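You operate a simulated robot arm through the tools that you are given. There is no shell and no other tool. Be economical: measure what you need, move in short steps, check, and stop when the job is done.

You run a simulated two-armed robot. Do the job below in one go: nothing can be reset, and whatever is moved stays where it is left.

JOB
Set and lock the length stop by the orange card, then slide the long tube to it and clamp it.
Fine: the figure is the card's MM line; set first, then lock; push the tube along, right up to the stop; the orange toggle clamp goes down last.

The check looks at the end state, three seconds after you hand in, the way a careful person would. Anything else that was tipped, shoved, dropped, spilled or broken makes it a failure.

ROBOT AND FRAMES
Two 7-joint arms with two-finger grippers on one trunk, hanging from a carriage that runs on a gantry, over the field with the corners [-2632, -1280], [68, -1263], [60, 17], [-2640, 0] (x, y) and turns from -5.655 to 6.353 rad about z. Base frame: it is fixed where the carriage stands at the start and does not move with it; the origin is on the floor, on the carriage's upright axis, x ahead of it, y to its left, z up; the surface under the hand at the start is at about z = 880. Readings come in mm, rad, newtons and seconds.
The left shoulder is at the start at [40, 158, 1252], the right one opposite. With the tool pointing down near the work surface each hand reaches from about 100 to 580 mm from the robot's upright axis, wherever it stands, measured 20 degrees to its own side. Places, roughly: air valve rocker [300, -800, 900]; black ribs before the length rail [500, -100, 900]; clamp rocker [400, 800, 900]; depth dial [300, 500, 1200]; length stop [500, 200, 900]; lock lever [600, 200, 1000]; orange order card [800, -100, 1100]; square cap [250, 1250, 1000]; square tube [500, 1250, 1000]; toggle clamp [600, -100, 1000]. Payload 1.96 kg a hand.
The TCP of each hand is the grasp point between the finger pads, 20 mm short of the fingertips. In the tool frame z runs along the fingers and y along their closing line. The gripper opens to 72 mm. The gripper's body begins 38 mm behind the TCP.
Orientation is that of the tool frame in the base frame, as a unit quaternion [x, y, z, w]. With the fingers straight down and closing along the base's y, the tool's x points along the base's -x, its y along +y and its z along -z.

CONTROLS
- The arms move only by the tool drive_tool. It takes "left_increments", "right_increments" or both (then of equal length, played together; a hand with none holds still); each is one flat list of numbers, 6 for each row, row after row: the shift along the base's x, y, z in units of 20 mm (1.0 is 20 mm), then the turn, a rotation vector about the base's x, y, z in units of 4 degrees (1.0 is 4 degrees). In form: [x, y, z, ax, ay, az, x, y, z, ax, ay, az, ...]. A call has 1 to 10 rows; each row shifts and turns the commanded pose from where the row before left it. "left_claw" and "right_claw" are, for a hand that has rows, the finger opening in mm, from 0 to 72, set as the call begins (left out, the last holds). A call with a number of a shift or a turn outside -1 to 1 is refused whole. Each row takes 0.2 s and may step no farther than 50 mm and 0.15 rad from the row before; otherwise, or with a gripper value out of range, the whole call is refused. A pose out of reach is approached as far as the arm can. The call stops where the force on the tool passes 80 N (or 10 N more than at its start, if that is more) or the arm is blocked; 0.2 s more then pass. The fingers move at their own pace (about 45 mm/s each) and stop on an object; they squeeze with about 32 N. The grip force told is the motor's: it shows also when the fingers shut on nothing. Time passes only in rows, and 0.2 s behind the last, so rows that do not move let the fingers close. It gives the time, the measured TCP pose, the force on the tool (base axes), the opening and the grip force at its end, in the units of the frame above (readings bear some noise), with the torque about the TCP (base axes, N m) and any sound that the robot's microphone picked up, and new pictures: "show" is both (left out), scene, wrist or none (wrist: the cameras of the hands that moved).
- Cameras (640 x 400 px; columns grow to the right, rows downward): "scene" is now at [238.7, -12.5, 1614.5]; the picture's right is [-0.18, -0.98, 0.00], its down [-0.90, 0.16, -0.41] and it looks along [0.41, -0.07, -0.91] (base axes); focal length 214 px, centre (320, 200). "left" rides on the left gripper at [71, -19, -82] in its tool frame; the picture's right is [0.26, 0.97, 0.00], its down [-0.67, 0.18, -0.72] and it looks along [-0.69, 0.19, 0.70] (tool axes); focal length 280 px, centre (320, 200). "right" rides on the right gripper at [71, 19, -82] in its tool frame; the picture's right is [-0.26, 0.97, 0.00], its down [-0.67, -0.18, -0.72] and it looks along [-0.69, -0.19, 0.70] (tool axes); focal length 280 px, centre (320, 200). There is no depth. A picture from a camera that has moved, and an enlarged one, comes with that camera's place and axes in the base frame and with its lens. The place of the scene camera against the robot may be out by one fixed shift of up to 25 mm in any direction.
- raise_lower(by): slides the trunk up (or, below 0, down) by that many mm; the arms and the scene camera ride with it, the base frame stays. It gives what a move gives, with no picture.
- roll_base(legs): drives the robot by 1 to 6 legs, each [ahead, left, turn to the left] in mm, mm and rad, along the robot's own axes; the way and the turn of a leg run together, so that a leg with both is an arc; at most 1500 mm and 3.142 rad a leg. The arms and the cameras ride along, it lands a little off, and it stops where it bumps. It keeps to its track: a leg is cut to what the track allows. It gives what a move gives, and a new picture of the scene camera.
- turn_head(pan, tilt): turns the head with the scene camera to pan (to the left, within 1.501 rad either way) and tilt (down, from -0.506 to 1.204), counted from straight ahead of the robot. It gives what a move gives, and a new picture of the scene camera.
- enlarge(camera, box): a new picture of the part [left, top, right, bottom] of that camera's present view, enlarged. No time passes.
- finish_job(): hands the job in; it is judged then, once.

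Go step by step. Nothing tells you exact positions but the pictures and the camera data: compare them with the known pose of the tool, close in by small moves and look again before you grip or let go. The budget is 120 turns and 260 pictures, counting those below and the enlarged ones. Unless the task says otherwise, let go and move clear before handing in, and close with one line.

The tools are called after "Emit:" as name(argument=value, ...) on one line, values as JSON. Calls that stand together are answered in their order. drive_tool: Moves the arms, as the interface text tells. Its arguments: {"type":"object","properties":{"left_increments":{"type":"array"},"left_claw":{"type":"number"},"right_increments":{"type":"array"},"right_claw":{"type":"number"},"show":{"type":"string","enum":["both","scene","wrist","none"]}},"required":[]} The other tools are called the same way: raise_lower (by) slides the trunk up or down; roll_base (legs) drives the base; turn_head (pan, tilt) turns the head that bears the scene camera; enlarge (camera, box) takes an enlarged picture of a part of a camera's view; finish_job () hands the job in.

At the start:

```text
clock: 0.0
left_ee_pos: [441.4, 228.4, 1351.9]
left_tcp_rot: [0.0, 1.0, 0.0, 0.0]
left_force: [0.7, 0.5, -0.1]
left_wrist_torque: [0.0, 0.0, -0.05]
left_finger_gap: 72.0
left_gripper_force: 0.1
right_ee_pos: [451.2, -122.4, 1345.1]
right_tcp_rot: [-0.001, 1.0, 0.0, 0.0]
right_force: [0.5, 0.1, 0.1]
right_wrist_torque: [0.03, 0.0, 0.04]
right_finger_gap: 71.9
right_gripper_force: 0.1
trunk travel left (down, up): [-575.0, 265.0]
robot x, y, heading: [0.9, -0.1, -0.002]
head pan, tilt: [-0.178, 1.145]
```

scene: 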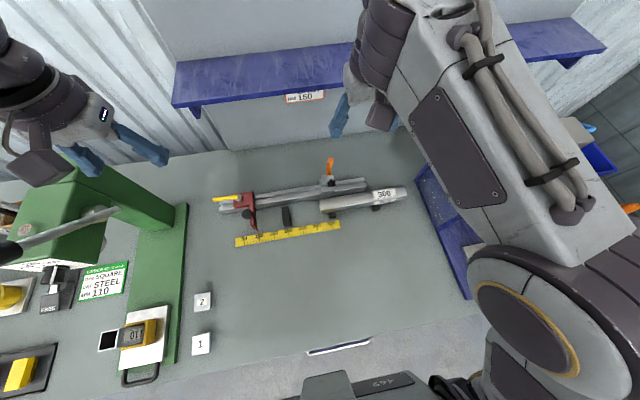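
right: 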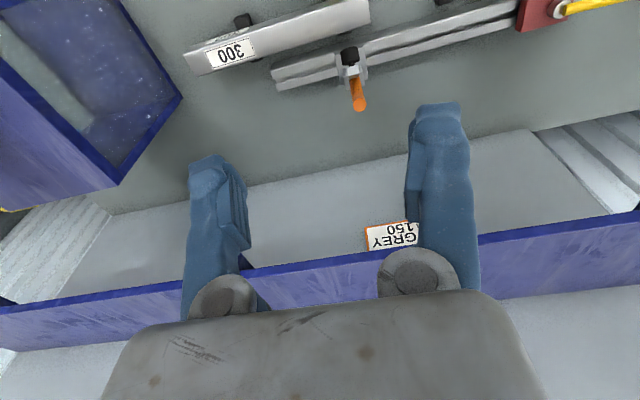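
left: 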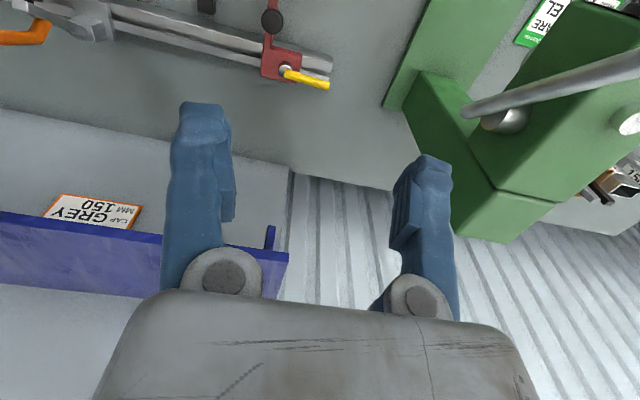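

The scene shows the length rail with a red stop (yellow lever), an orange toggle, a tube on black ribs marked 300, and a yellow ruler. I enlarge the card and the rail to read them.

Emit:
enlarge(camera="scene", box=[200, 150, 420, 260])

Emit:
enlarge(camera="left", box=[0, 170, 200, 270])

Emit:
enlarge(camera="left", box=[180, 0, 380, 110])

```text
2.91 times, centred on (310, 205) of scene
camera zoom: at [238.7, -12.5, 1614.5], right [-0.18, -0.98, 0.0], down [-0.9, 0.16, -0.41], along [0.41, -0.07, -0.91], focal length 624 px, centre (349, 186)
```

zoom: 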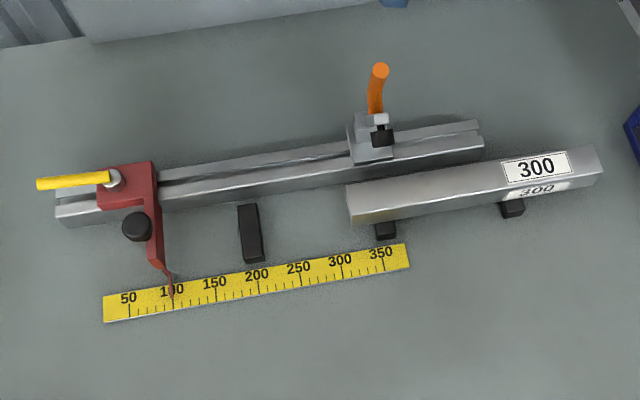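

```text
3.20 times, centred on (100, 220) of left
camera zoom: at [370.0, 209.9, 1434.0], right [-0.26, 0.97, 0.0], down [0.67, 0.18, 0.72], along [0.69, 0.19, -0.7], focal length 897 px, centre (1024, 136)
```

zoom: 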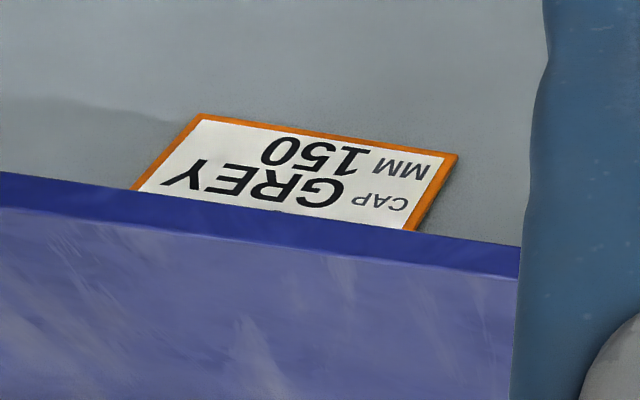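

```text
3.20 times, centred on (280, 55) of left
camera zoom: at [370.0, 209.9, 1434.0], right [-0.26, 0.97, 0.0], down [0.67, 0.18, 0.72], along [0.69, 0.19, -0.7], focal length 897 px, centre (448, 664)
```

zoom: 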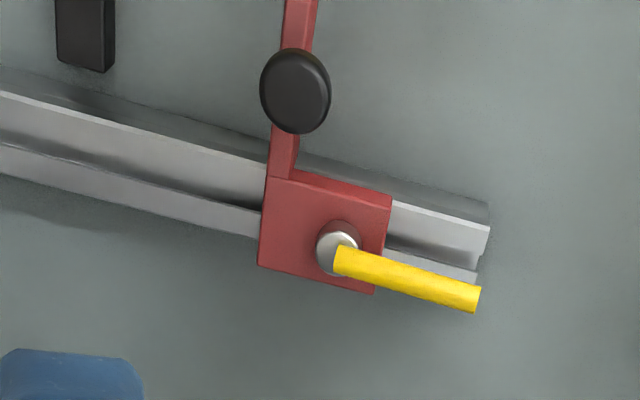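

The card reads MM 150 and the pointer now stands at 100, so the stop goes 50 mm toward -y. The lever lies along the rail. I drive as far forward as the track allows to get reach.

Emit:
roll_base(legs=[[58, 0, 0]])

Emit:
turn_head(pan=0.1, tilt=1.0)

```text
clock: 1.0
left_ee_pos: [500.0, 230.3, 1352.8]
left_tcp_rot: [0.0, 1.0, 0.0, 0.0]
left_force: [0.2, 0.4, 0.0]
left_wrist_torque: [0.02, -0.02, -0.01]
left_finger_gap: 72.0
left_gripper_force: 0.1
right_ee_pos: [510.1, -121.6, 1345.4]
right_tcp_rot: [0.0, 1.0, 0.0, 0.001]
right_force: [-0.6, 0.0, 0.5]
right_wrist_torque: [0.02, 0.01, -0.01]
right_finger_gap: 72.1
right_gripper_force: 0.0
trunk travel left (down, up): [-575.0, 265.0]
robot x, y, heading: [56.9, -1.7, 0.002]
head pan, tilt: [-0.178, 1.145]
camera scene: at [295.7, -12.4, 1614.5], right [-0.18, -0.98, 0.0], down [-0.9, 0.16, -0.41], along [0.41, -0.07, -0.91], focal length 214 px, centre (320, 200)
```

scene: 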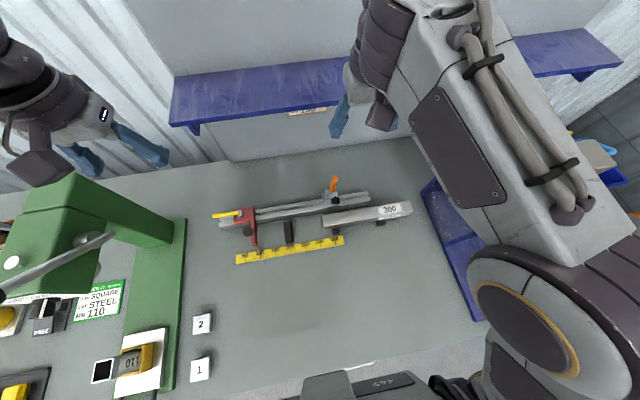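

```text
clock: 1.8
left_ee_pos: [499.4, 229.4, 1351.6]
left_tcp_rot: [0.0, 1.0, 0.001, 0.0]
left_force: [-0.3, 0.7, -0.1]
left_wrist_torque: [0.01, -0.01, -0.01]
left_finger_gap: 71.8
left_gripper_force: 0.1
right_ee_pos: [509.1, -122.6, 1345.8]
right_tcp_rot: [-0.001, 1.0, 0.001, 0.0]
right_force: [-0.3, 0.5, -0.4]
right_wrist_torque: [-0.01, 0.02, 0.01]
right_finger_gap: 71.9
right_gripper_force: 0.1
trunk travel left (down, up): [-575.0, 265.0]
robot x, y, heading: [59.5, 1.1, 0.002]
head pan, tilt: [0.099, 1.0]
camera scene: at [305.8, 5.1, 1623.8], right [0.1, -1.0, 0.0], down [-0.84, -0.08, -0.54], along [0.54, 0.05, -0.84], focal length 214 px, centre (320, 200)
```

scene: 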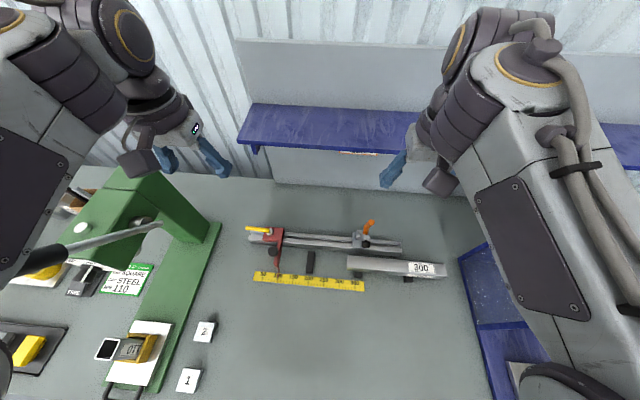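

Good view of the field. I lower the left hand back and toward the middle so its wrist camera looks on the stop, knob and lever.

Emit:
drive_tool(left_increments=[-0.7, -0.5, -1, 0, 0, 0, -0.7, -0.5, -1, 0, 0, 0, -0.7, -0.5, -1, 0, 0, 0, -0.7, -0.5, -1, 0, 0, 0, -0.7, -0.5, -1, 0, 0, 0, -0.7, -0.5, -1, 0, 0, 0, -0.7, -0.5, -1, 0, 0, 0, -0.7, -0.5, -1, 0, 0, 0, -0.7, -0.5, -1, 0, 0, 0, -0.7, -0.5, -1, 0, 0, 0], left_claw=72)

```text
clock: 4.0
left_ee_pos: [356.8, 129.1, 1151.8]
left_tcp_rot: [-0.001, 1.0, 0.0, 0.0]
left_force: [-0.9, -0.6, 0.5]
left_wrist_torque: [0.01, 0.0, 0.03]
left_finger_gap: 72.2
left_gripper_force: 0.0
right_ee_pos: [509.5, -122.7, 1346.1]
right_tcp_rot: [0.0, 1.0, 0.0, 0.0]
right_force: [0.2, -1.1, -0.4]
right_wrist_torque: [0.0, -0.01, -0.01]
right_finger_gap: 72.2
right_gripper_force: 0.1
trunk travel left (down, up): [-575.0, 265.0]
robot x, y, heading: [57.1, -1.3, -0.0]
head pan, tilt: [0.099, 1.0]
camera scene: at [305.8, 5.1, 1623.9], right [0.1, -0.99, 0.0], down [-0.84, -0.08, -0.54], along [0.54, 0.05, -0.84], focal length 214 px, centre (320, 200)
camera left: at [286.4, 111.3, 1233.9], right [-0.26, 0.96, 0.0], down [0.67, 0.18, 0.71], along [0.69, 0.19, -0.7], focal length 280 px, centre (320, 200)
```

scene: 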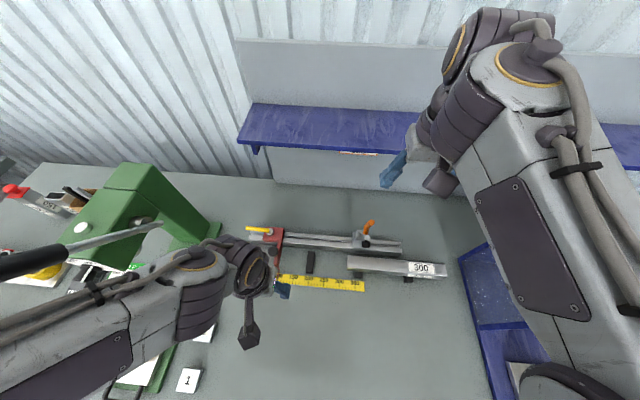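
left: 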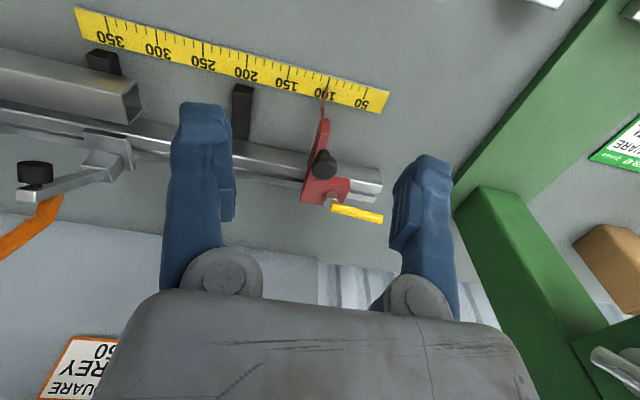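

Emit:
enlarge(camera="left", box=[230, 60, 400, 240])

Emit:
enlarge(camera="left", box=[0, 60, 200, 240])

```text
2.22 times, centred on (315, 150) of left
camera zoom: at [286.4, 111.3, 1233.9], right [-0.26, 0.96, 0.0], down [0.67, 0.18, 0.71], along [0.69, 0.19, -0.7], focal length 623 px, centre (331, 311)
```

zoom: 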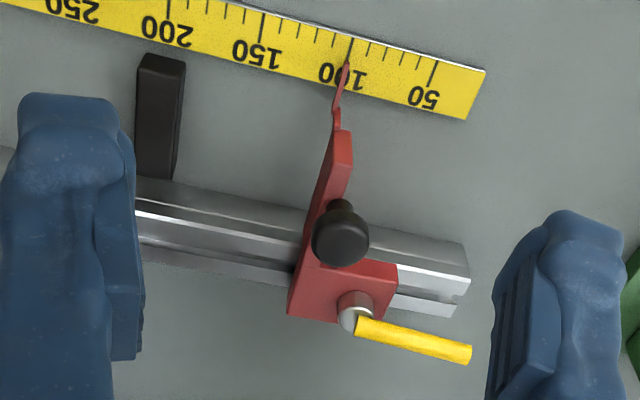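

```text
2.22 times, centred on (100, 150) of left
camera zoom: at [286.4, 111.3, 1233.9], right [-0.26, 0.96, 0.0], down [0.67, 0.18, 0.71], along [0.69, 0.19, -0.7], focal length 623 px, centre (809, 311)
```

zoom: 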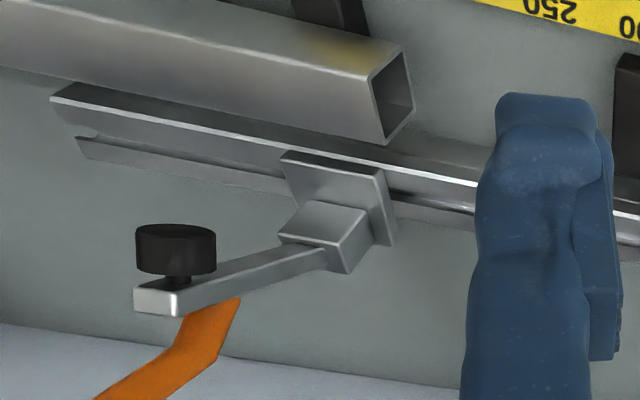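

The stop carries a black mushroom knob that I can grip, and the toggle arm stands upright with its handle leaning back. I come nearer to triangulate the knob.

Emit:
drive_tool(left_increments=[0.5, 0.4, -1, 0, 0, 0, 0.5, 0.4, -1, 0, 0, 0, 0.5, 0.4, -1, 0, 0, 0, 0.5, 0.4, -1, 0, 0, 0, 0, 0.4, 0, 0, 0, 0], show="wrist")

```text
clock: 5.2
left_ee_pos: [398.5, 168.5, 1071.9]
left_tcp_rot: [0.0, 1.0, 0.0, -0.001]
left_force: [0.0, -0.5, 1.9]
left_wrist_torque: [-0.02, -0.03, 0.05]
left_finger_gap: 72.1
left_gripper_force: 0.1
right_ee_pos: [509.5, -122.0, 1345.3]
right_tcp_rot: [-0.001, 1.0, 0.001, 0.0]
right_force: [0.2, 0.0, 0.8]
right_wrist_torque: [-0.01, -0.01, -0.02]
right_finger_gap: 71.9
right_gripper_force: 0.1
trunk travel left (down, up): [-575.0, 265.0]
robot x, y, heading: [56.0, 0.6, 0.005]
head pan, tilt: [0.099, 1.0]
camera left: at [326.7, 150.9, 1154.0], right [-0.26, 0.96, 0.0], down [0.67, 0.18, 0.72], along [0.69, 0.19, -0.7], focal length 280 px, centre (320, 200)
```

left: 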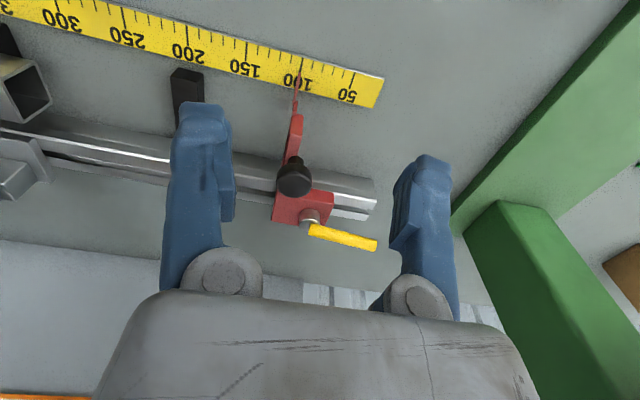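

By comparing three wrist views I put the knob near (498, 174, 955); the scene camera seems shifted some 30 mm. I go above it with open fingers and look again.

Emit:
drive_tool(left_increments=[0.8, 0.05, -0.4, 0, 0, 0, 0.8, 0.05, -0.4, 0, 0, 0, 0.8, 0.05, -0.4, 0, 0, 0, 0.8, 0.05, -0.4, 0, 0, 0, 0.8, 0.05, -0.4, 0, 0, 0, 0.9, 0.05, -0.4, 0, 0, 0])

```text
clock: 6.5
left_ee_pos: [496.0, 174.0, 1022.8]
left_tcp_rot: [-0.001, 1.0, 0.0, 0.0]
left_force: [-0.1, 0.2, 0.4]
left_wrist_torque: [0.01, 0.01, -0.01]
left_finger_gap: 71.8
left_gripper_force: 0.1
right_ee_pos: [510.3, -122.4, 1344.6]
right_tcp_rot: [-0.001, 1.0, 0.0, 0.0]
right_force: [0.6, 0.4, 0.5]
right_wrist_torque: [0.01, 0.0, -0.01]
right_finger_gap: 72.0
right_gripper_force: 0.0
trunk travel left (down, up): [-575.0, 265.0]
robot x, y, heading: [54.4, -0.8, -0.002]
head pan, tilt: [0.099, 1.0]
camera scene: at [305.9, 5.1, 1623.9], right [0.1, -0.99, 0.0], down [-0.84, -0.08, -0.54], along [0.54, 0.05, -0.84], focal length 214 px, centre (320, 200)
camera left: at [425.1, 156.2, 1106.0], right [-0.26, 0.96, 0.0], down [0.67, 0.18, 0.72], along [0.69, 0.19, -0.7], focal length 280 px, centre (320, 200)
```

scene: 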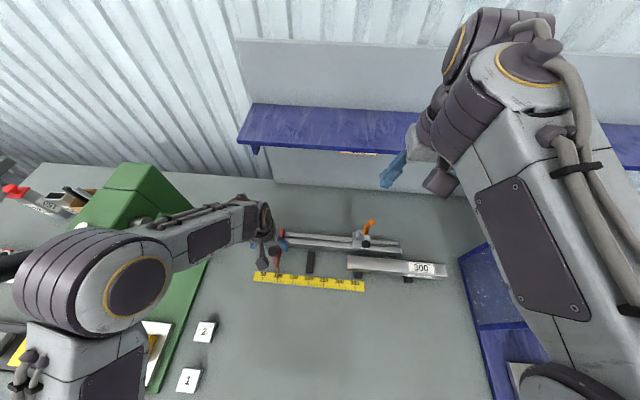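
left: 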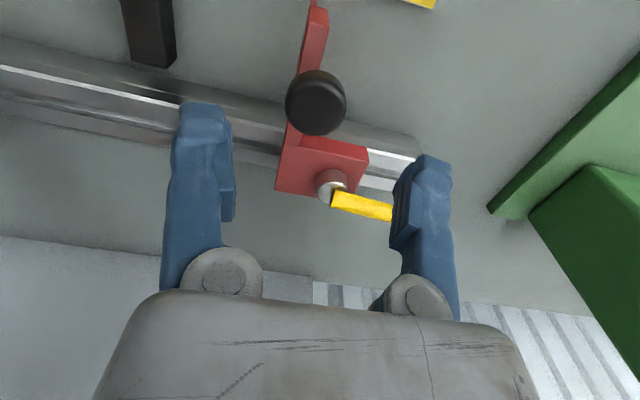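

The knob top is now at about (487, 172, 970), roughly 31 mm wide. I descend straddling it with the fingers.

Emit:
drive_tool(left_increments=[-0.45, -0.1, -1, 0, 0, 0, 0, 0, -1, 0, 0, 0, 0, 0, -0.9, 0, 0, 0], show="wrist")

```text
clock: 7.3
left_ee_pos: [488.7, 173.7, 965.8]
left_tcp_rot: [0.0, 1.0, 0.0, 0.0]
left_force: [-0.8, 0.6, 0.6]
left_wrist_torque: [-0.01, 0.03, 0.04]
left_finger_gap: 72.1
left_gripper_force: 0.1
right_ee_pos: [508.7, -122.9, 1346.2]
right_tcp_rot: [-0.001, 1.0, 0.0, 0.0]
right_force: [-0.8, 1.1, -0.4]
right_wrist_torque: [0.01, -0.02, 0.03]
right_finger_gap: 71.9
right_gripper_force: 0.0
trunk travel left (down, up): [-575.0, 265.0]
robot x, y, heading: [59.3, -1.9, -0.005]
head pan, tilt: [0.099, 1.0]
camera left: at [415.5, 154.6, 1047.7], right [-0.26, 0.96, 0.0], down [0.67, 0.18, 0.72], along [0.69, 0.19, -0.7], focal length 280 px, centre (320, 200)
```

left: 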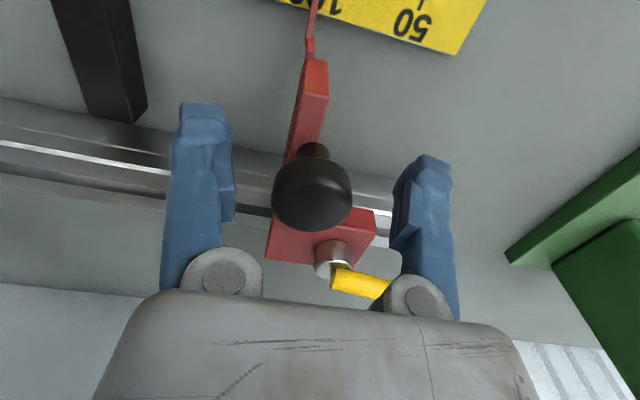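

Emit:
drive_tool(left_increments=[0, -0.1, -0.4, 0, 0, 0, 0, 0, 0, 0, 0, 0, 0, 0, 0, 0, 0, 0], show="none")

Emit:
drive_tool(left_increments=[0, 0, 0, 0, 0, 0, 0, 0, 0, 0, 0, 0, 0, 0, 0, 0, 0, 0, 0, 0, 0, 0, 0, 0, 0, 0, 0, 0, 0, 0], left_claw=24, show="wrist")

```text
clock: 8.2
left_ee_pos: [488.0, 171.6, 957.4]
left_tcp_rot: [0.001, 1.0, 0.0, 0.0]
left_force: [0.4, -0.3, 0.0]
left_wrist_torque: [-0.02, 0.02, -0.02]
left_finger_gap: 71.9
left_gripper_force: 0.0
right_ee_pos: [509.9, -121.7, 1346.2]
right_tcp_rot: [-0.001, 1.0, 0.0, 0.0]
right_force: [0.0, -0.7, -0.4]
right_wrist_torque: [0.01, -0.03, -0.01]
right_finger_gap: 72.0
right_gripper_force: 0.1
trunk travel left (down, up): [-575.0, 265.0]
robot x, y, heading: [57.2, 1.9, -0.002]
head pan, tilt: [0.099, 1.0]
```

```text
clock: 9.3
left_ee_pos: [487.2, 171.9, 958.2]
left_tcp_rot: [0.0, 1.0, 0.0, 0.001]
left_force: [1.9, 2.1, -2.2]
left_wrist_torque: [-0.03, 0.03, 0.03]
left_finger_gap: 24.8
left_gripper_force: 20.3
right_ee_pos: [510.1, -121.4, 1344.8]
right_tcp_rot: [-0.002, 1.0, -0.001, 0.001]
right_force: [-0.1, -0.2, -0.2]
right_wrist_torque: [0.02, 0.02, 0.01]
right_finger_gap: 71.8
right_gripper_force: 0.0
trunk travel left (down, up): [-575.0, 265.0]
robot x, y, heading: [56.2, -0.1, 0.0]
head pan, tilt: [0.099, 1.0]
camera left: at [415.6, 152.5, 1040.2], right [-0.26, 0.96, 0.0], down [0.67, 0.18, 0.72], along [0.69, 0.19, -0.7], focal length 280 px, centre (320, 200)
```

left: 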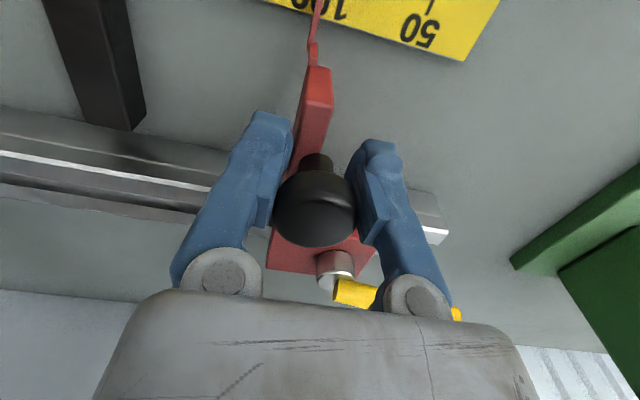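

Gripped (25 mm). The rail seems to run about 0.03 rad off -y; I slide 50 mm along it and watch the force.

Emit:
drive_tool(left_increments=[0.008, -0.25, 0, 0, 0, 0, 0.008, -0.25, 0, 0, 0, 0], show="none")

```text
clock: 9.9
left_ee_pos: [488.2, 161.4, 958.7]
left_tcp_rot: [0.0, 1.0, -0.001, -0.001]
left_force: [-2.9, 1.9, 3.9]
left_wrist_torque: [-0.01, 0.06, -0.04]
left_finger_gap: 25.0
left_gripper_force: 17.4
right_ee_pos: [507.9, -123.6, 1345.6]
right_tcp_rot: [0.0, 1.0, 0.0, 0.0]
right_force: [-0.1, 0.6, 0.1]
right_wrist_torque: [-0.03, 0.0, 0.02]
right_finger_gap: 72.1
right_gripper_force: 0.0
trunk travel left (down, up): [-575.0, 265.0]
robot x, y, heading: [56.4, -0.1, 0.004]
head pan, tilt: [0.099, 1.0]
```

It slides freely with little force. I carry on with the rest of the 50 mm.

Emit:
drive_tool(left_increments=[0.015, -0.5, 0, 0, 0, 0, 0.015, -0.5, 0, 0, 0, 0, 0.015, -0.5, 0, 0, 0, 0, 0.015, -0.45, 0, 0, 0, 0, 0, 0, 0, 0, 0, 0])

Emit:
enlarge(camera="scene", box=[235, 220, 385, 310])

```text
clock: 11.2
left_ee_pos: [488.5, 120.2, 957.2]
left_tcp_rot: [0.0, 1.0, 0.0, 0.0]
left_force: [0.5, 0.7, -4.2]
left_wrist_torque: [-0.02, 0.1, 0.01]
left_finger_gap: 25.2
left_gripper_force: 7.3
right_ee_pos: [508.5, -122.1, 1345.9]
right_tcp_rot: [-0.001, 1.0, 0.0, 0.001]
right_force: [0.4, -0.3, -1.0]
right_wrist_torque: [-0.01, -0.02, -0.01]
right_finger_gap: 72.0
right_gripper_force: 0.0
trunk travel left (down, up): [-575.0, 265.0]
robot x, y, heading: [57.5, -0.8, 0.003]
head pan, tilt: [0.099, 1.0]
camera scene: at [305.9, 5.2, 1623.8], right [0.1, -0.99, 0.0], down [-0.84, -0.08, -0.54], along [0.54, 0.05, -0.84], focal length 214 px, centre (320, 200)
camera left: at [417.1, 102.0, 1039.5], right [-0.26, 0.96, 0.0], down [0.67, 0.18, 0.72], along [0.69, 0.19, -0.7], focal length 280 px, centre (320, 200)
```

scene: 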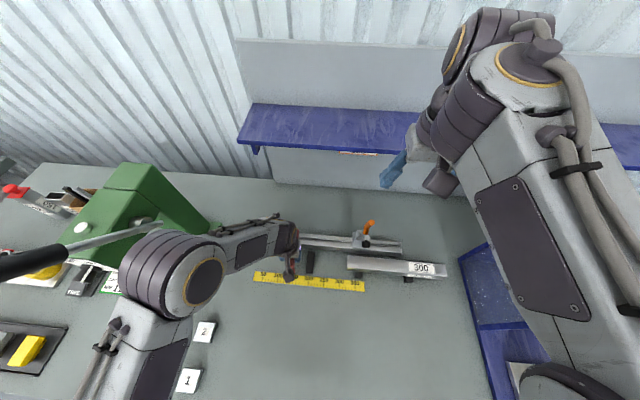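
left: 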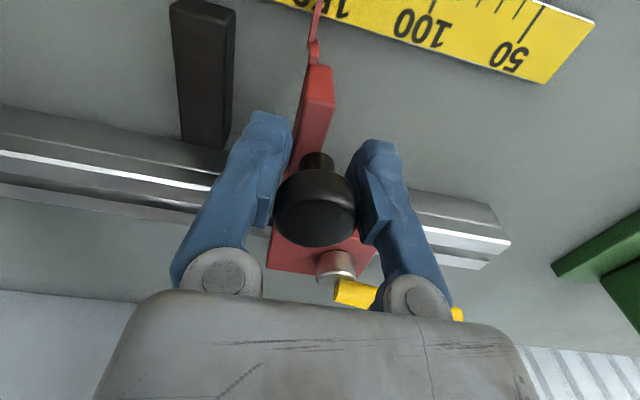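

```text
4.27 times, centred on (310, 265) of scene
camera zoom: at [305.9, 5.2, 1623.8], right [0.1, -0.99, 0.0], down [-0.84, -0.08, -0.54], along [0.54, 0.05, -0.84], focal length 915 px, centre (363, -77)
```

zoom: 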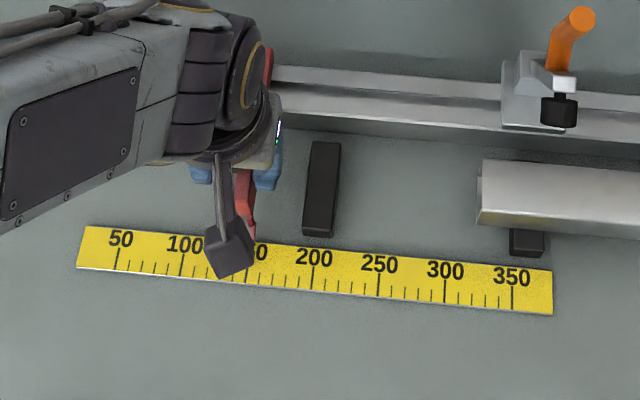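

The stop has moved about 50 mm, but the hand hides the pointer. I open and lift back to read it.

Emit:
drive_tool(left_increments=[0, 0, 0, 0, 0, 0, 0, 0, 0, 0, 0, 0, 0, 0, 0, 0, 0, 0, 0, 0, 1, 0, 0, 0, 0, 0, 1, 0, 0, 0, -0.5, 0, 1, 0, 0, 0, -1, 0, 0.5, 0, 0, 0, -1, 0, 0, 0, 0, 0, -1, 0, 0, 0, 0, 0, -1, 0, 0, 0, 0, 0], left_claw=72, show="none")

Emit:
enlarge(camera="left", box=[200, 20, 440, 170])

Emit:
enlarge(camera="scene", box=[240, 220, 380, 300])

```text
clock: 13.3
left_ee_pos: [398.3, 122.4, 1027.4]
left_tcp_rot: [0.001, 1.0, 0.0, 0.0]
left_force: [0.5, -1.0, 0.2]
left_wrist_torque: [0.0, -0.03, 0.02]
left_finger_gap: 71.8
left_gripper_force: 0.1
right_ee_pos: [510.6, -123.4, 1346.5]
right_tcp_rot: [0.0, 1.0, 0.0, 0.0]
right_force: [-0.1, 0.3, 0.3]
right_wrist_torque: [-0.03, 0.01, 0.02]
right_finger_gap: 72.0
right_gripper_force: 0.0
trunk travel left (down, up): [-575.0, 265.0]
robot x, y, heading: [56.2, 2.4, -0.002]
head pan, tilt: [0.099, 1.0]
```

```text
2.67 times, centred on (320, 95) of left
camera zoom: at [326.4, 104.1, 1108.3], right [-0.26, 0.96, 0.0], down [0.67, 0.18, 0.72], along [0.69, 0.19, -0.7], focal length 748 px, centre (320, 480)
```

zoom: 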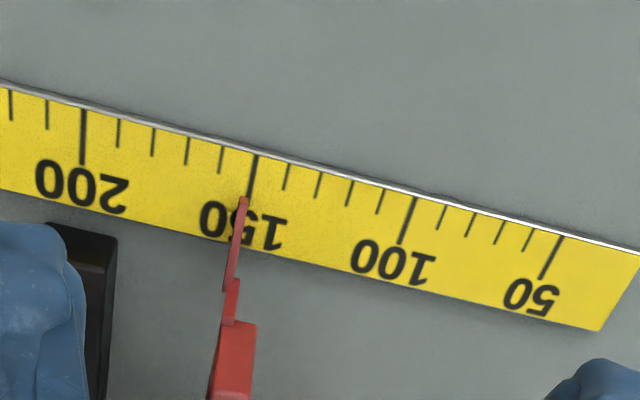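

```text
4.57 times, centred on (310, 260) of scene
camera zoom: at [305.8, 5.2, 1623.8], right [0.1, -0.99, 0.0], down [-0.84, -0.08, -0.54], along [0.54, 0.05, -0.84], focal length 980 px, centre (366, -74)
```

zoom: 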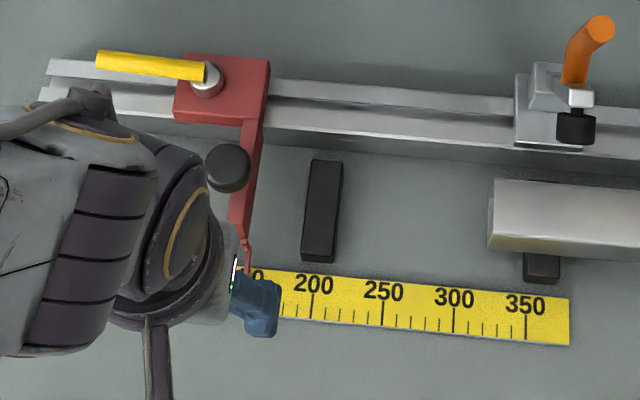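

Emit:
enlarge(camera="left", box=[265, 70, 335, 115])

```text
8.89 times, centred on (300, 92) of left
camera zoom: at [326.4, 104.1, 1108.3], right [-0.26, 0.96, 0.0], down [0.67, 0.18, 0.72], along [0.69, 0.19, -0.7], focal length 2492 px, centre (498, 1156)
```

zoom: 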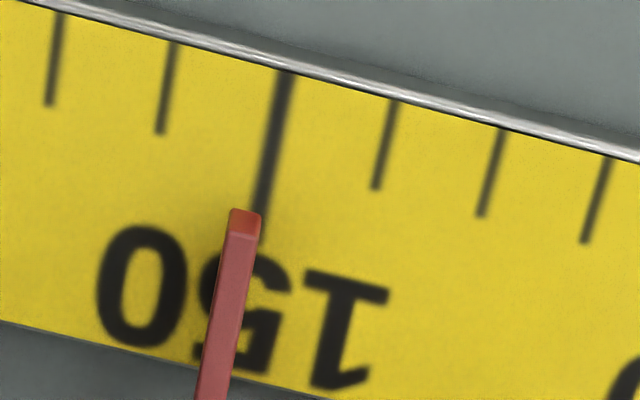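

The pointer reads about 151.2, so I regrip at the same place and nudge 1.2 mm back.

Emit:
drive_tool(left_increments=[1, 0, 0, 0, 0, 0, 1, 0, 0, 0, 0, 0, 1, 0, 0, 0, 0, 0, 1, 0, -0.5, 0, 0, 0, 0.5, 0, -1, 0, 0, 0, 0, 0, -1, 0, 0, 0, 0, 0, -1, 0, 0, 0, 0, 0, 0, 0, 0, 0], show="none")

Emit:
drive_tool(left_increments=[0, 0, 0, 0, 0, 0, 0, 0, 0, 0, 0, 0, 0, 0, 0, 0, 0, 0, 0, 0, 0, 0, 0, 0, 0, 0.06, 0, 0, 0, 0, 0, 0, 0, 0, 0, 0], left_claw=24, show="none")

Emit:
drive_tool(left_increments=[0, 0, 0, 0, 0, 0, 0, 0, 0, 0, 0, 0, 0, 0, 0, 0, 0, 0, 0, 0, 1, 0, 0, 0, 0, 0, 1, 0, 0, 0, -0.5, 0, 1, 0, 0, 0, -1, 0, 0.5, 0, 0, 0, -1, 0, 0, 0, 0, 0, -1, 0, 0, 0, 0, 0, -1, 0, 0, 0, 0, 0], left_claw=72, show="none")

Emit:
enlarge(camera="left", box=[265, 70, 335, 115])

Emit:
enlarge(camera="left", box=[220, 130, 420, 260])

```text
clock: 15.2
left_ee_pos: [489.4, 122.7, 957.6]
left_tcp_rot: [0.0, 1.0, 0.001, 0.0]
left_force: [-0.1, -0.1, -0.2]
left_wrist_torque: [0.03, 0.0, -0.01]
left_finger_gap: 71.8
left_gripper_force: 0.0
right_ee_pos: [509.2, -122.5, 1345.3]
right_tcp_rot: [-0.001, 1.0, 0.0, 0.0]
right_force: [0.0, 0.0, 0.0]
right_wrist_torque: [-0.01, -0.01, 0.02]
right_finger_gap: 71.8
right_gripper_force: 0.0
trunk travel left (down, up): [-575.0, 265.0]
robot x, y, heading: [61.2, -2.6, 0.0]
head pan, tilt: [0.099, 1.0]
```

```text
clock: 16.6
left_ee_pos: [489.3, 123.3, 958.8]
left_tcp_rot: [0.001, 1.0, 0.0, 0.0]
left_force: [-2.5, -2.0, 2.0]
left_wrist_torque: [0.01, -0.13, -0.01]
left_finger_gap: 25.5
left_gripper_force: 3.7
right_ee_pos: [509.0, -121.5, 1344.8]
right_tcp_rot: [-0.001, 1.0, 0.0, 0.0]
right_force: [0.7, 0.0, -0.5]
right_wrist_torque: [0.02, 0.03, 0.0]
right_finger_gap: 72.2
right_gripper_force: 0.0
trunk travel left (down, up): [-575.0, 265.0]
robot x, y, heading: [57.7, -0.5, -0.002]
head pan, tilt: [0.099, 1.0]
```

```text
clock: 18.8
left_ee_pos: [398.3, 121.5, 1028.2]
left_tcp_rot: [0.0, 1.0, 0.0, -0.001]
left_force: [-1.0, -0.2, -0.5]
left_wrist_torque: [0.01, 0.03, 0.02]
left_finger_gap: 71.8
left_gripper_force: 0.1
right_ee_pos: [509.4, -122.1, 1345.0]
right_tcp_rot: [-0.002, 1.0, 0.001, 0.0]
right_force: [0.2, -0.7, 0.5]
right_wrist_torque: [0.0, 0.01, -0.03]
right_finger_gap: 72.1
right_gripper_force: 0.1
trunk travel left (down, up): [-575.0, 265.0]
robot x, y, heading: [57.9, 1.0, -0.005]
head pan, tilt: [0.099, 1.0]
```

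```text
8.89 times, centred on (300, 92) of left
camera zoom: at [326.4, 102.8, 1110.5], right [-0.26, 0.96, 0.0], down [0.67, 0.18, 0.71], along [0.69, 0.19, -0.7], focal length 2492 px, centre (498, 1156)
```

zoom: 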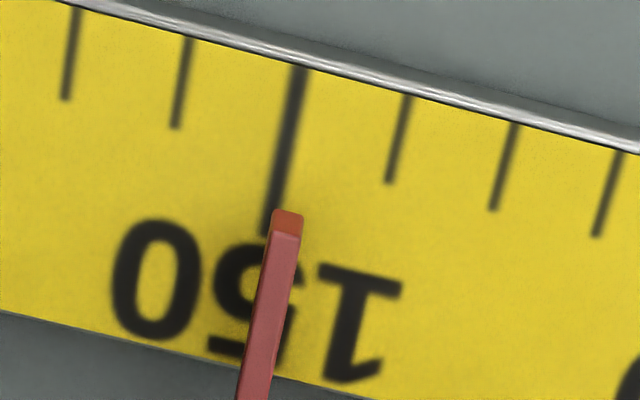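

```text
3.08 times, centred on (320, 195) of left
camera zoom: at [326.4, 102.8, 1110.5], right [-0.26, 0.96, 0.0], down [0.67, 0.18, 0.71], along [0.69, 0.19, -0.7], focal length 863 px, centre (320, 215)
```

zoom: 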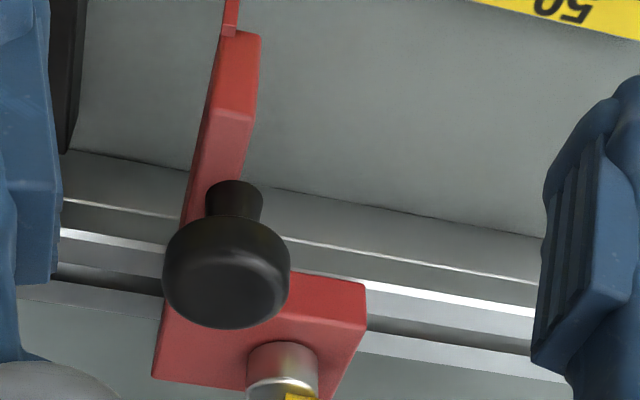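

Now it reads about 148.5, so regripping adds error. I'll regrip with the hand tilted 12° so the wrist camera can see the pointer while I hold the knob.

Emit:
drive_tool(left_increments=[1, 0, 0, 0, 0.6, 0, 1, 0, 0, 0, 0.6, 0, 1, 0, 0, 0, 0.6, 0, 1, 0, -0.5, 0, 0.6, 0, 0.5, 0, -1, 0, 0.6, 0, 0, 0, -1, 0, 0, 0, 0, 0, -0.8, 0, 0, 0, 0, 0, 0, 0, 0, 0], show="wrist")

Emit:
drive_tool(left_increments=[0, 0, 0, 0, 0, 0, 0, 0, 0, 0, 0, 0, 0, 0, 0, 0, 0, 0, 0, 0, 0, 0, 0, 0, 0, 0, 0, 0, 0, 0], left_claw=24, show="wrist")

```text
clock: 20.6
left_ee_pos: [490.0, 123.4, 962.4]
left_tcp_rot: [0.0, 0.995, 0.0, -0.105]
left_force: [0.4, -0.7, -0.3]
left_wrist_torque: [0.0, -0.02, 0.01]
left_finger_gap: 72.4
left_gripper_force: 0.1
right_ee_pos: [509.1, -122.6, 1345.6]
right_tcp_rot: [-0.001, 1.0, 0.0, -0.001]
right_force: [0.2, 0.1, 0.5]
right_wrist_torque: [0.02, -0.02, 0.01]
right_finger_gap: 72.0
right_gripper_force: 0.1
trunk travel left (down, up): [-575.0, 265.0]
robot x, y, heading: [59.4, 1.9, -0.003]
head pan, tilt: [0.099, 1.0]
camera left: at [436.0, 104.6, 1057.2], right [-0.26, 0.96, 0.05], down [0.81, 0.18, 0.56], along [0.53, 0.19, -0.83], focal length 280 px, centre (320, 200)
```

left: 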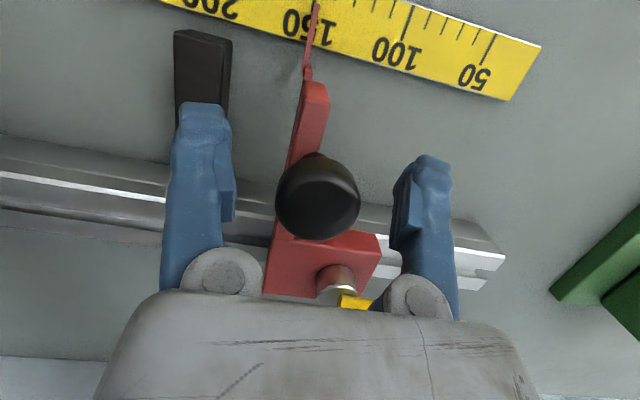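

```text
clock: 21.8
left_ee_pos: [489.9, 123.1, 963.1]
left_tcp_rot: [0.001, 0.994, 0.001, -0.105]
left_force: [1.3, -0.1, -1.7]
left_wrist_torque: [0.0, 0.03, -0.01]
left_finger_gap: 25.1
left_gripper_force: 39.4
right_ee_pos: [508.5, -122.4, 1345.8]
right_tcp_rot: [-0.001, 1.0, 0.0, 0.0]
right_force: [0.0, -0.4, -0.7]
right_wrist_torque: [0.0, 0.03, 0.01]
right_finger_gap: 71.9
right_gripper_force: 0.0
trunk travel left (down, up): [-575.0, 265.0]
robot x, y, heading: [55.3, 3.0, -0.002]
head pan, tilt: [0.099, 1.0]
camera left: at [436.0, 104.6, 1057.4], right [-0.26, 0.96, 0.05], down [0.81, 0.18, 0.56], along [0.53, 0.19, -0.83], focal length 280 px, centre (320, 200)
```

left: 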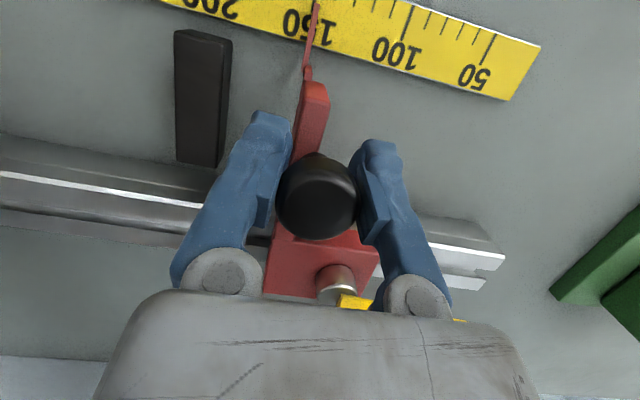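

Good, the pointer tip just shows. I enlarge it while held.

Emit:
enlarge(camera="left", box=[280, 0, 350, 45])

```text
8.89 times, centred on (315, 22) of left
camera zoom: at [436.0, 104.6, 1057.4], right [-0.26, 0.96, 0.05], down [0.81, 0.18, 0.56], along [0.53, 0.19, -0.83], focal length 2492 px, centre (364, 1778)
```

zoom: 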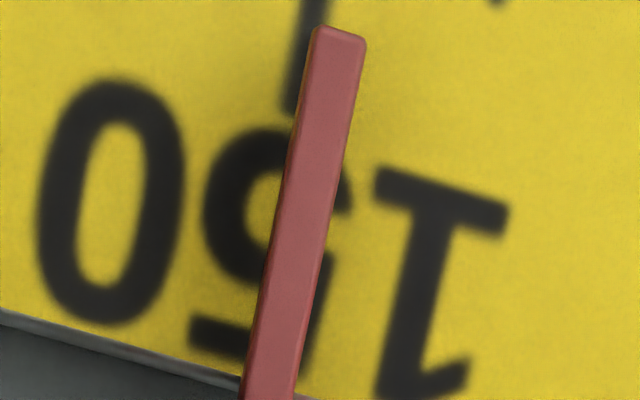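

Emit:
drive_tool(left_increments=[0, -0.075, 0, 0, 0, 0, 0, 0, 0, 0, 0, 0], show="none")

Emit:
enlarge(camera="left", box=[280, 0, 350, 45])

```text
clock: 22.4
left_ee_pos: [489.8, 122.8, 961.8]
left_tcp_rot: [0.0, 0.995, 0.001, -0.104]
left_force: [4.5, 2.1, -5.4]
left_wrist_torque: [0.0, 0.21, 0.03]
left_finger_gap: 25.0
left_gripper_force: 39.9
right_ee_pos: [509.3, -121.6, 1346.4]
right_tcp_rot: [-0.001, 1.0, 0.0, 0.0]
right_force: [0.1, -0.1, -0.3]
right_wrist_torque: [0.01, 0.0, 0.03]
right_finger_gap: 71.8
right_gripper_force: 0.1
trunk travel left (down, up): [-575.0, 265.0]
robot x, y, heading: [51.7, 0.8, -0.005]
head pan, tilt: [0.099, 1.0]
```

```text
8.89 times, centred on (315, 22) of left
camera zoom: at [435.9, 103.2, 1057.3], right [-0.26, 0.96, 0.06], down [0.81, 0.18, 0.56], along [0.53, 0.19, -0.83], focal length 2492 px, centre (364, 1778)
```

zoom: 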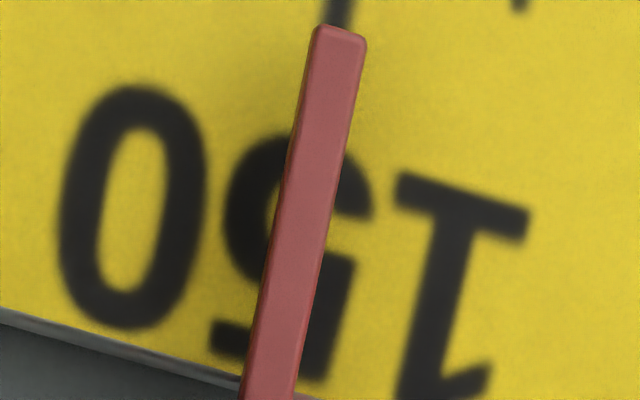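

On the mark within parallax. I release gently, back off and verify, also picturing the lever.

Emit:
drive_tool(left_increments=[0, 0, 0, 0, 0, 0, 0, 0, 0, 0, 0, 0, 0, 0, 0, 0, 0, 0, 0, 0, 1, 0, 0, 0, 0, 0, 1, 0, -0.6, 0, -0.5, 0, 0.8, 0, -0.6, 0, -1, 0, 0.5, 0, -0.6, 0, -1, 0, 0, 0, -0.6, 0, -1, 0, 0, 0, -0.6, 0, -1, 0, 0, 0, 0, 0], left_claw=72, show="wrist")

Emit:
enlarge(camera="left", box=[265, 70, 335, 115])

Emit:
enlarge(camera="scene", box=[235, 205, 415, 300])

```text
clock: 24.6
left_ee_pos: [398.5, 121.7, 1027.5]
left_tcp_rot: [0.0, 1.0, 0.0, 0.0]
left_force: [-0.3, 0.0, 0.4]
left_wrist_torque: [0.02, 0.02, 0.0]
left_finger_gap: 72.0
left_gripper_force: 0.0
right_ee_pos: [509.5, -122.1, 1345.2]
right_tcp_rot: [-0.001, 1.0, 0.001, 0.0]
right_force: [0.4, 0.5, 0.5]
right_wrist_torque: [-0.03, 0.0, 0.01]
right_finger_gap: 71.9
right_gripper_force: 0.1
trunk travel left (down, up): [-575.0, 265.0]
robot x, y, heading: [55.9, 1.1, -0.0]
head pan, tilt: [0.099, 1.0]
camera left: at [326.6, 103.6, 1109.8], right [-0.26, 0.96, 0.0], down [0.67, 0.18, 0.72], along [0.69, 0.19, -0.7], focal length 280 px, centre (320, 200)
```

left: 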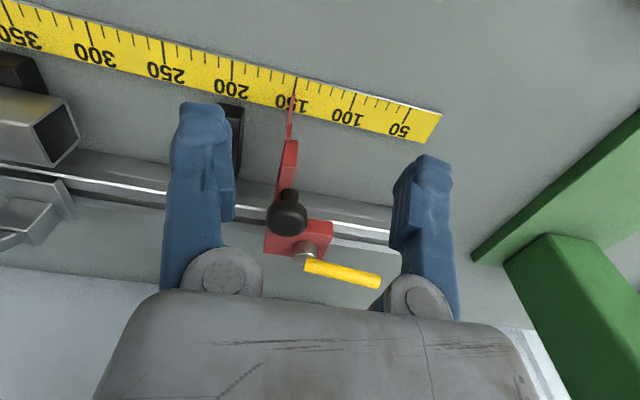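

```text
8.89 times, centred on (300, 92) of left
camera zoom: at [326.6, 103.6, 1109.8], right [-0.26, 0.96, 0.0], down [0.67, 0.18, 0.72], along [0.69, 0.19, -0.7], focal length 2492 px, centre (498, 1156)
```

zoom: 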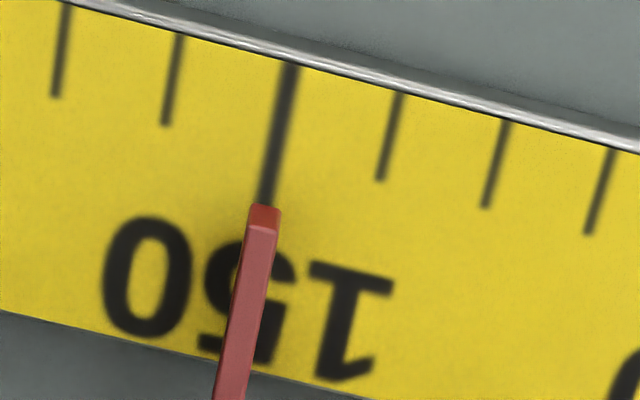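

```text
3.56 times, centred on (325, 252) of scene
camera zoom: at [305.8, 5.2, 1623.8], right [0.1, -0.99, 0.0], down [-0.84, -0.08, -0.54], along [0.54, 0.05, -0.84], focal length 763 px, centre (302, 13)
```

zoom: 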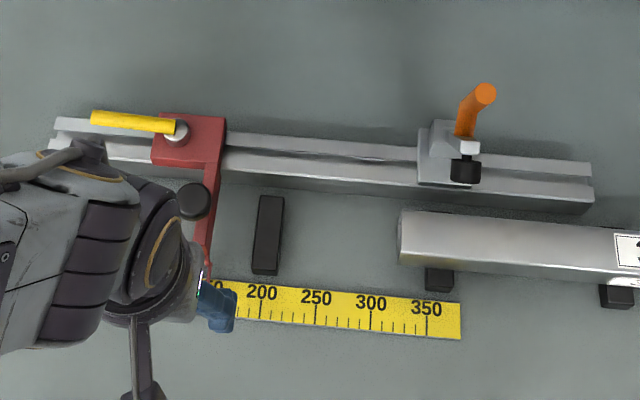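

The pointer sits exactly on 150. Next I approach the lever tip (about (562, 228, 971)) from the robot side with closed fingers for a closer look.

Emit:
drive_tool(left_increments=[0.5, 1, 0.6, 0, 0, 0, 0.5, 1, 0, 0, 0, 0, 0.5, 1, 0, 0, 0, 0, 0.5, 1, 0, 0, 0, 0, 0.5, 0.7, 0, 0, 0, 0, 0.5, 0, 0, 0, 0, 0, 0.5, 0, -0.3, 0, 0, 0], left_claw=0)

Emit:
enlarge(camera="left", box=[200, 60, 420, 240])

```text
clock: 26.1
left_ee_pos: [469.2, 216.2, 1034.7]
left_tcp_rot: [0.0, 1.0, -0.001, 0.0]
left_force: [-0.2, 0.1, -0.7]
left_wrist_torque: [0.0, 0.0, -0.03]
left_finger_gap: 0.0
left_gripper_force: 29.4
right_ee_pos: [509.9, -122.9, 1345.5]
right_tcp_rot: [-0.001, 1.0, 0.001, 0.0]
right_force: [-0.1, -0.1, 0.3]
right_wrist_torque: [0.0, -0.01, -0.03]
right_finger_gap: 72.1
right_gripper_force: 0.2
trunk travel left (down, up): [-575.0, 265.0]
robot x, y, heading: [57.7, -2.5, -0.007]
head pan, tilt: [0.099, 1.0]
camera scene: at [305.9, 5.1, 1623.9], right [0.1, -0.99, 0.0], down [-0.84, -0.08, -0.54], along [0.54, 0.05, -0.84], focal length 214 px, centre (320, 200)
camera left: at [396.4, 197.2, 1117.1], right [-0.26, 0.96, 0.0], down [0.67, 0.18, 0.72], along [0.69, 0.19, -0.7], focal length 280 px, centre (320, 200)
```

scene: 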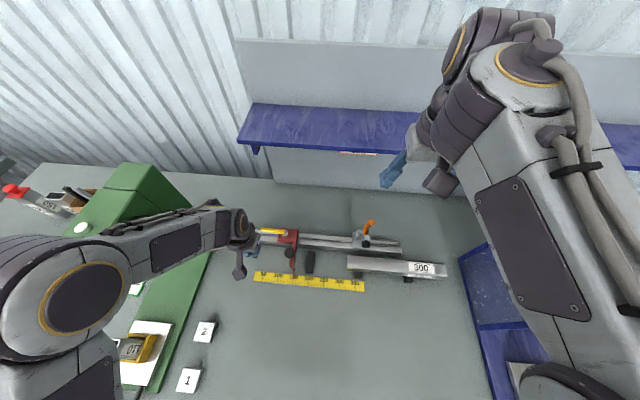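
left: 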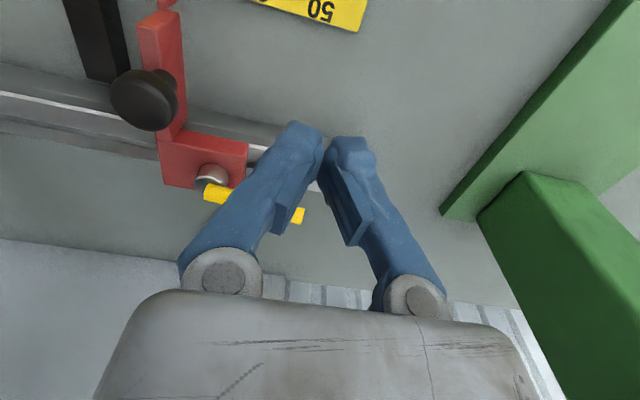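

```text
2.22 times, centred on (310, 150) of left
camera zoom: at [396.4, 197.2, 1117.1], right [-0.26, 0.96, 0.0], down [0.67, 0.18, 0.72], along [0.69, 0.19, -0.7], focal length 623 px, centre (342, 311)
```

zoom: 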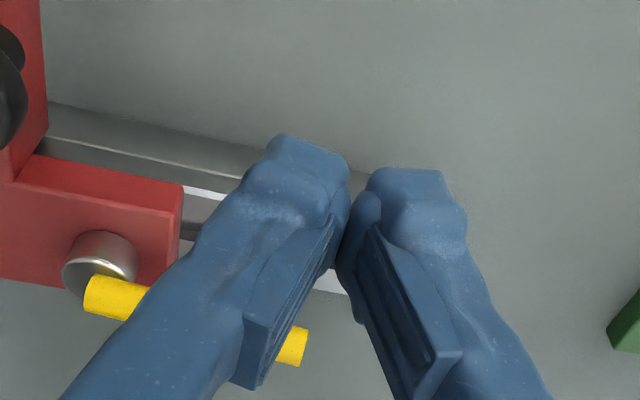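

The lever runs from about (555, 156) to (561, 229) at z≈971. I come down in front of its tip.

Emit:
drive_tool(left_increments=[0.8, -0.05, -0.7, 0, 0, 0, 0.8, -0.05, -0.7, 0, 0, 0, 0.8, -0.05, -0.7, 0, 0, 0, 0.8, -0.05, -0.7, 0, 0, 0])

Emit:
enlarge(camera="scene", box=[220, 200, 340, 280])

```text
clock: 27.1
left_ee_pos: [533.0, 211.2, 976.2]
left_tcp_rot: [0.0, 1.0, 0.0, 0.0]
left_force: [0.1, 0.4, -0.6]
left_wrist_torque: [0.03, 0.03, 0.0]
left_finger_gap: 0.0
left_gripper_force: 29.5
right_ee_pos: [509.2, -123.4, 1345.1]
right_tcp_rot: [-0.001, 1.0, 0.0, 0.0]
right_force: [-0.4, 0.4, 0.2]
right_wrist_torque: [-0.01, -0.01, 0.01]
right_finger_gap: 72.1
right_gripper_force: 0.0
trunk travel left (down, up): [-575.0, 265.0]
robot x, y, heading: [59.3, -0.5, -0.002]
head pan, tilt: [0.099, 1.0]
camera scene: at [305.9, 5.1, 1623.9], right [0.1, -0.99, 0.0], down [-0.84, -0.08, -0.54], along [0.54, 0.05, -0.84], focal length 214 px, centre (320, 200)
camera left: at [460.7, 192.2, 1059.1], right [-0.26, 0.96, 0.0], down [0.67, 0.18, 0.72], along [0.69, 0.19, -0.7], focal length 280 px, centre (320, 200)
```

scene: 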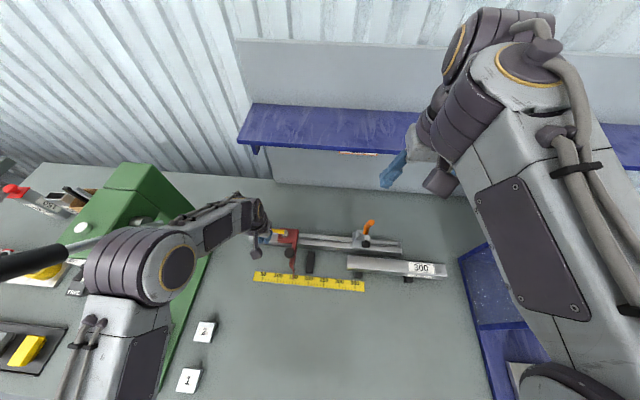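
left: 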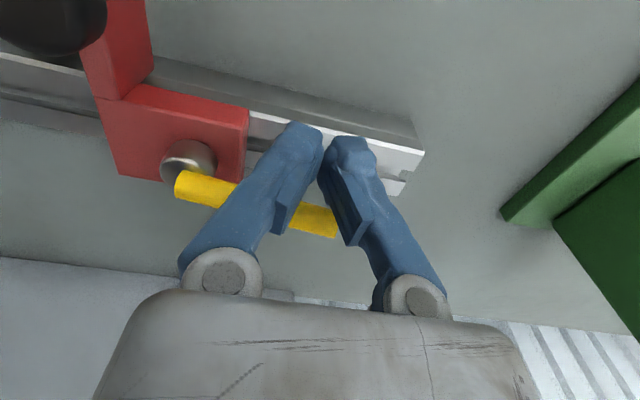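

```text
5.00 times, centred on (280, 240) of scene
camera zoom: at [305.9, 5.1, 1623.9], right [0.1, -0.99, 0.0], down [-0.84, -0.08, -0.54], along [0.54, 0.05, -0.84], focal length 1072 px, centre (520, 0)
```

zoom: 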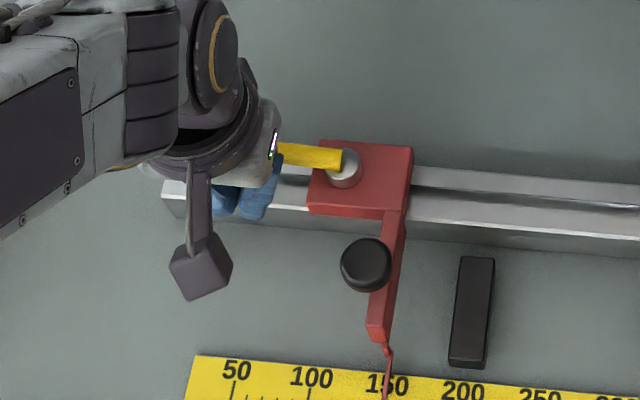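

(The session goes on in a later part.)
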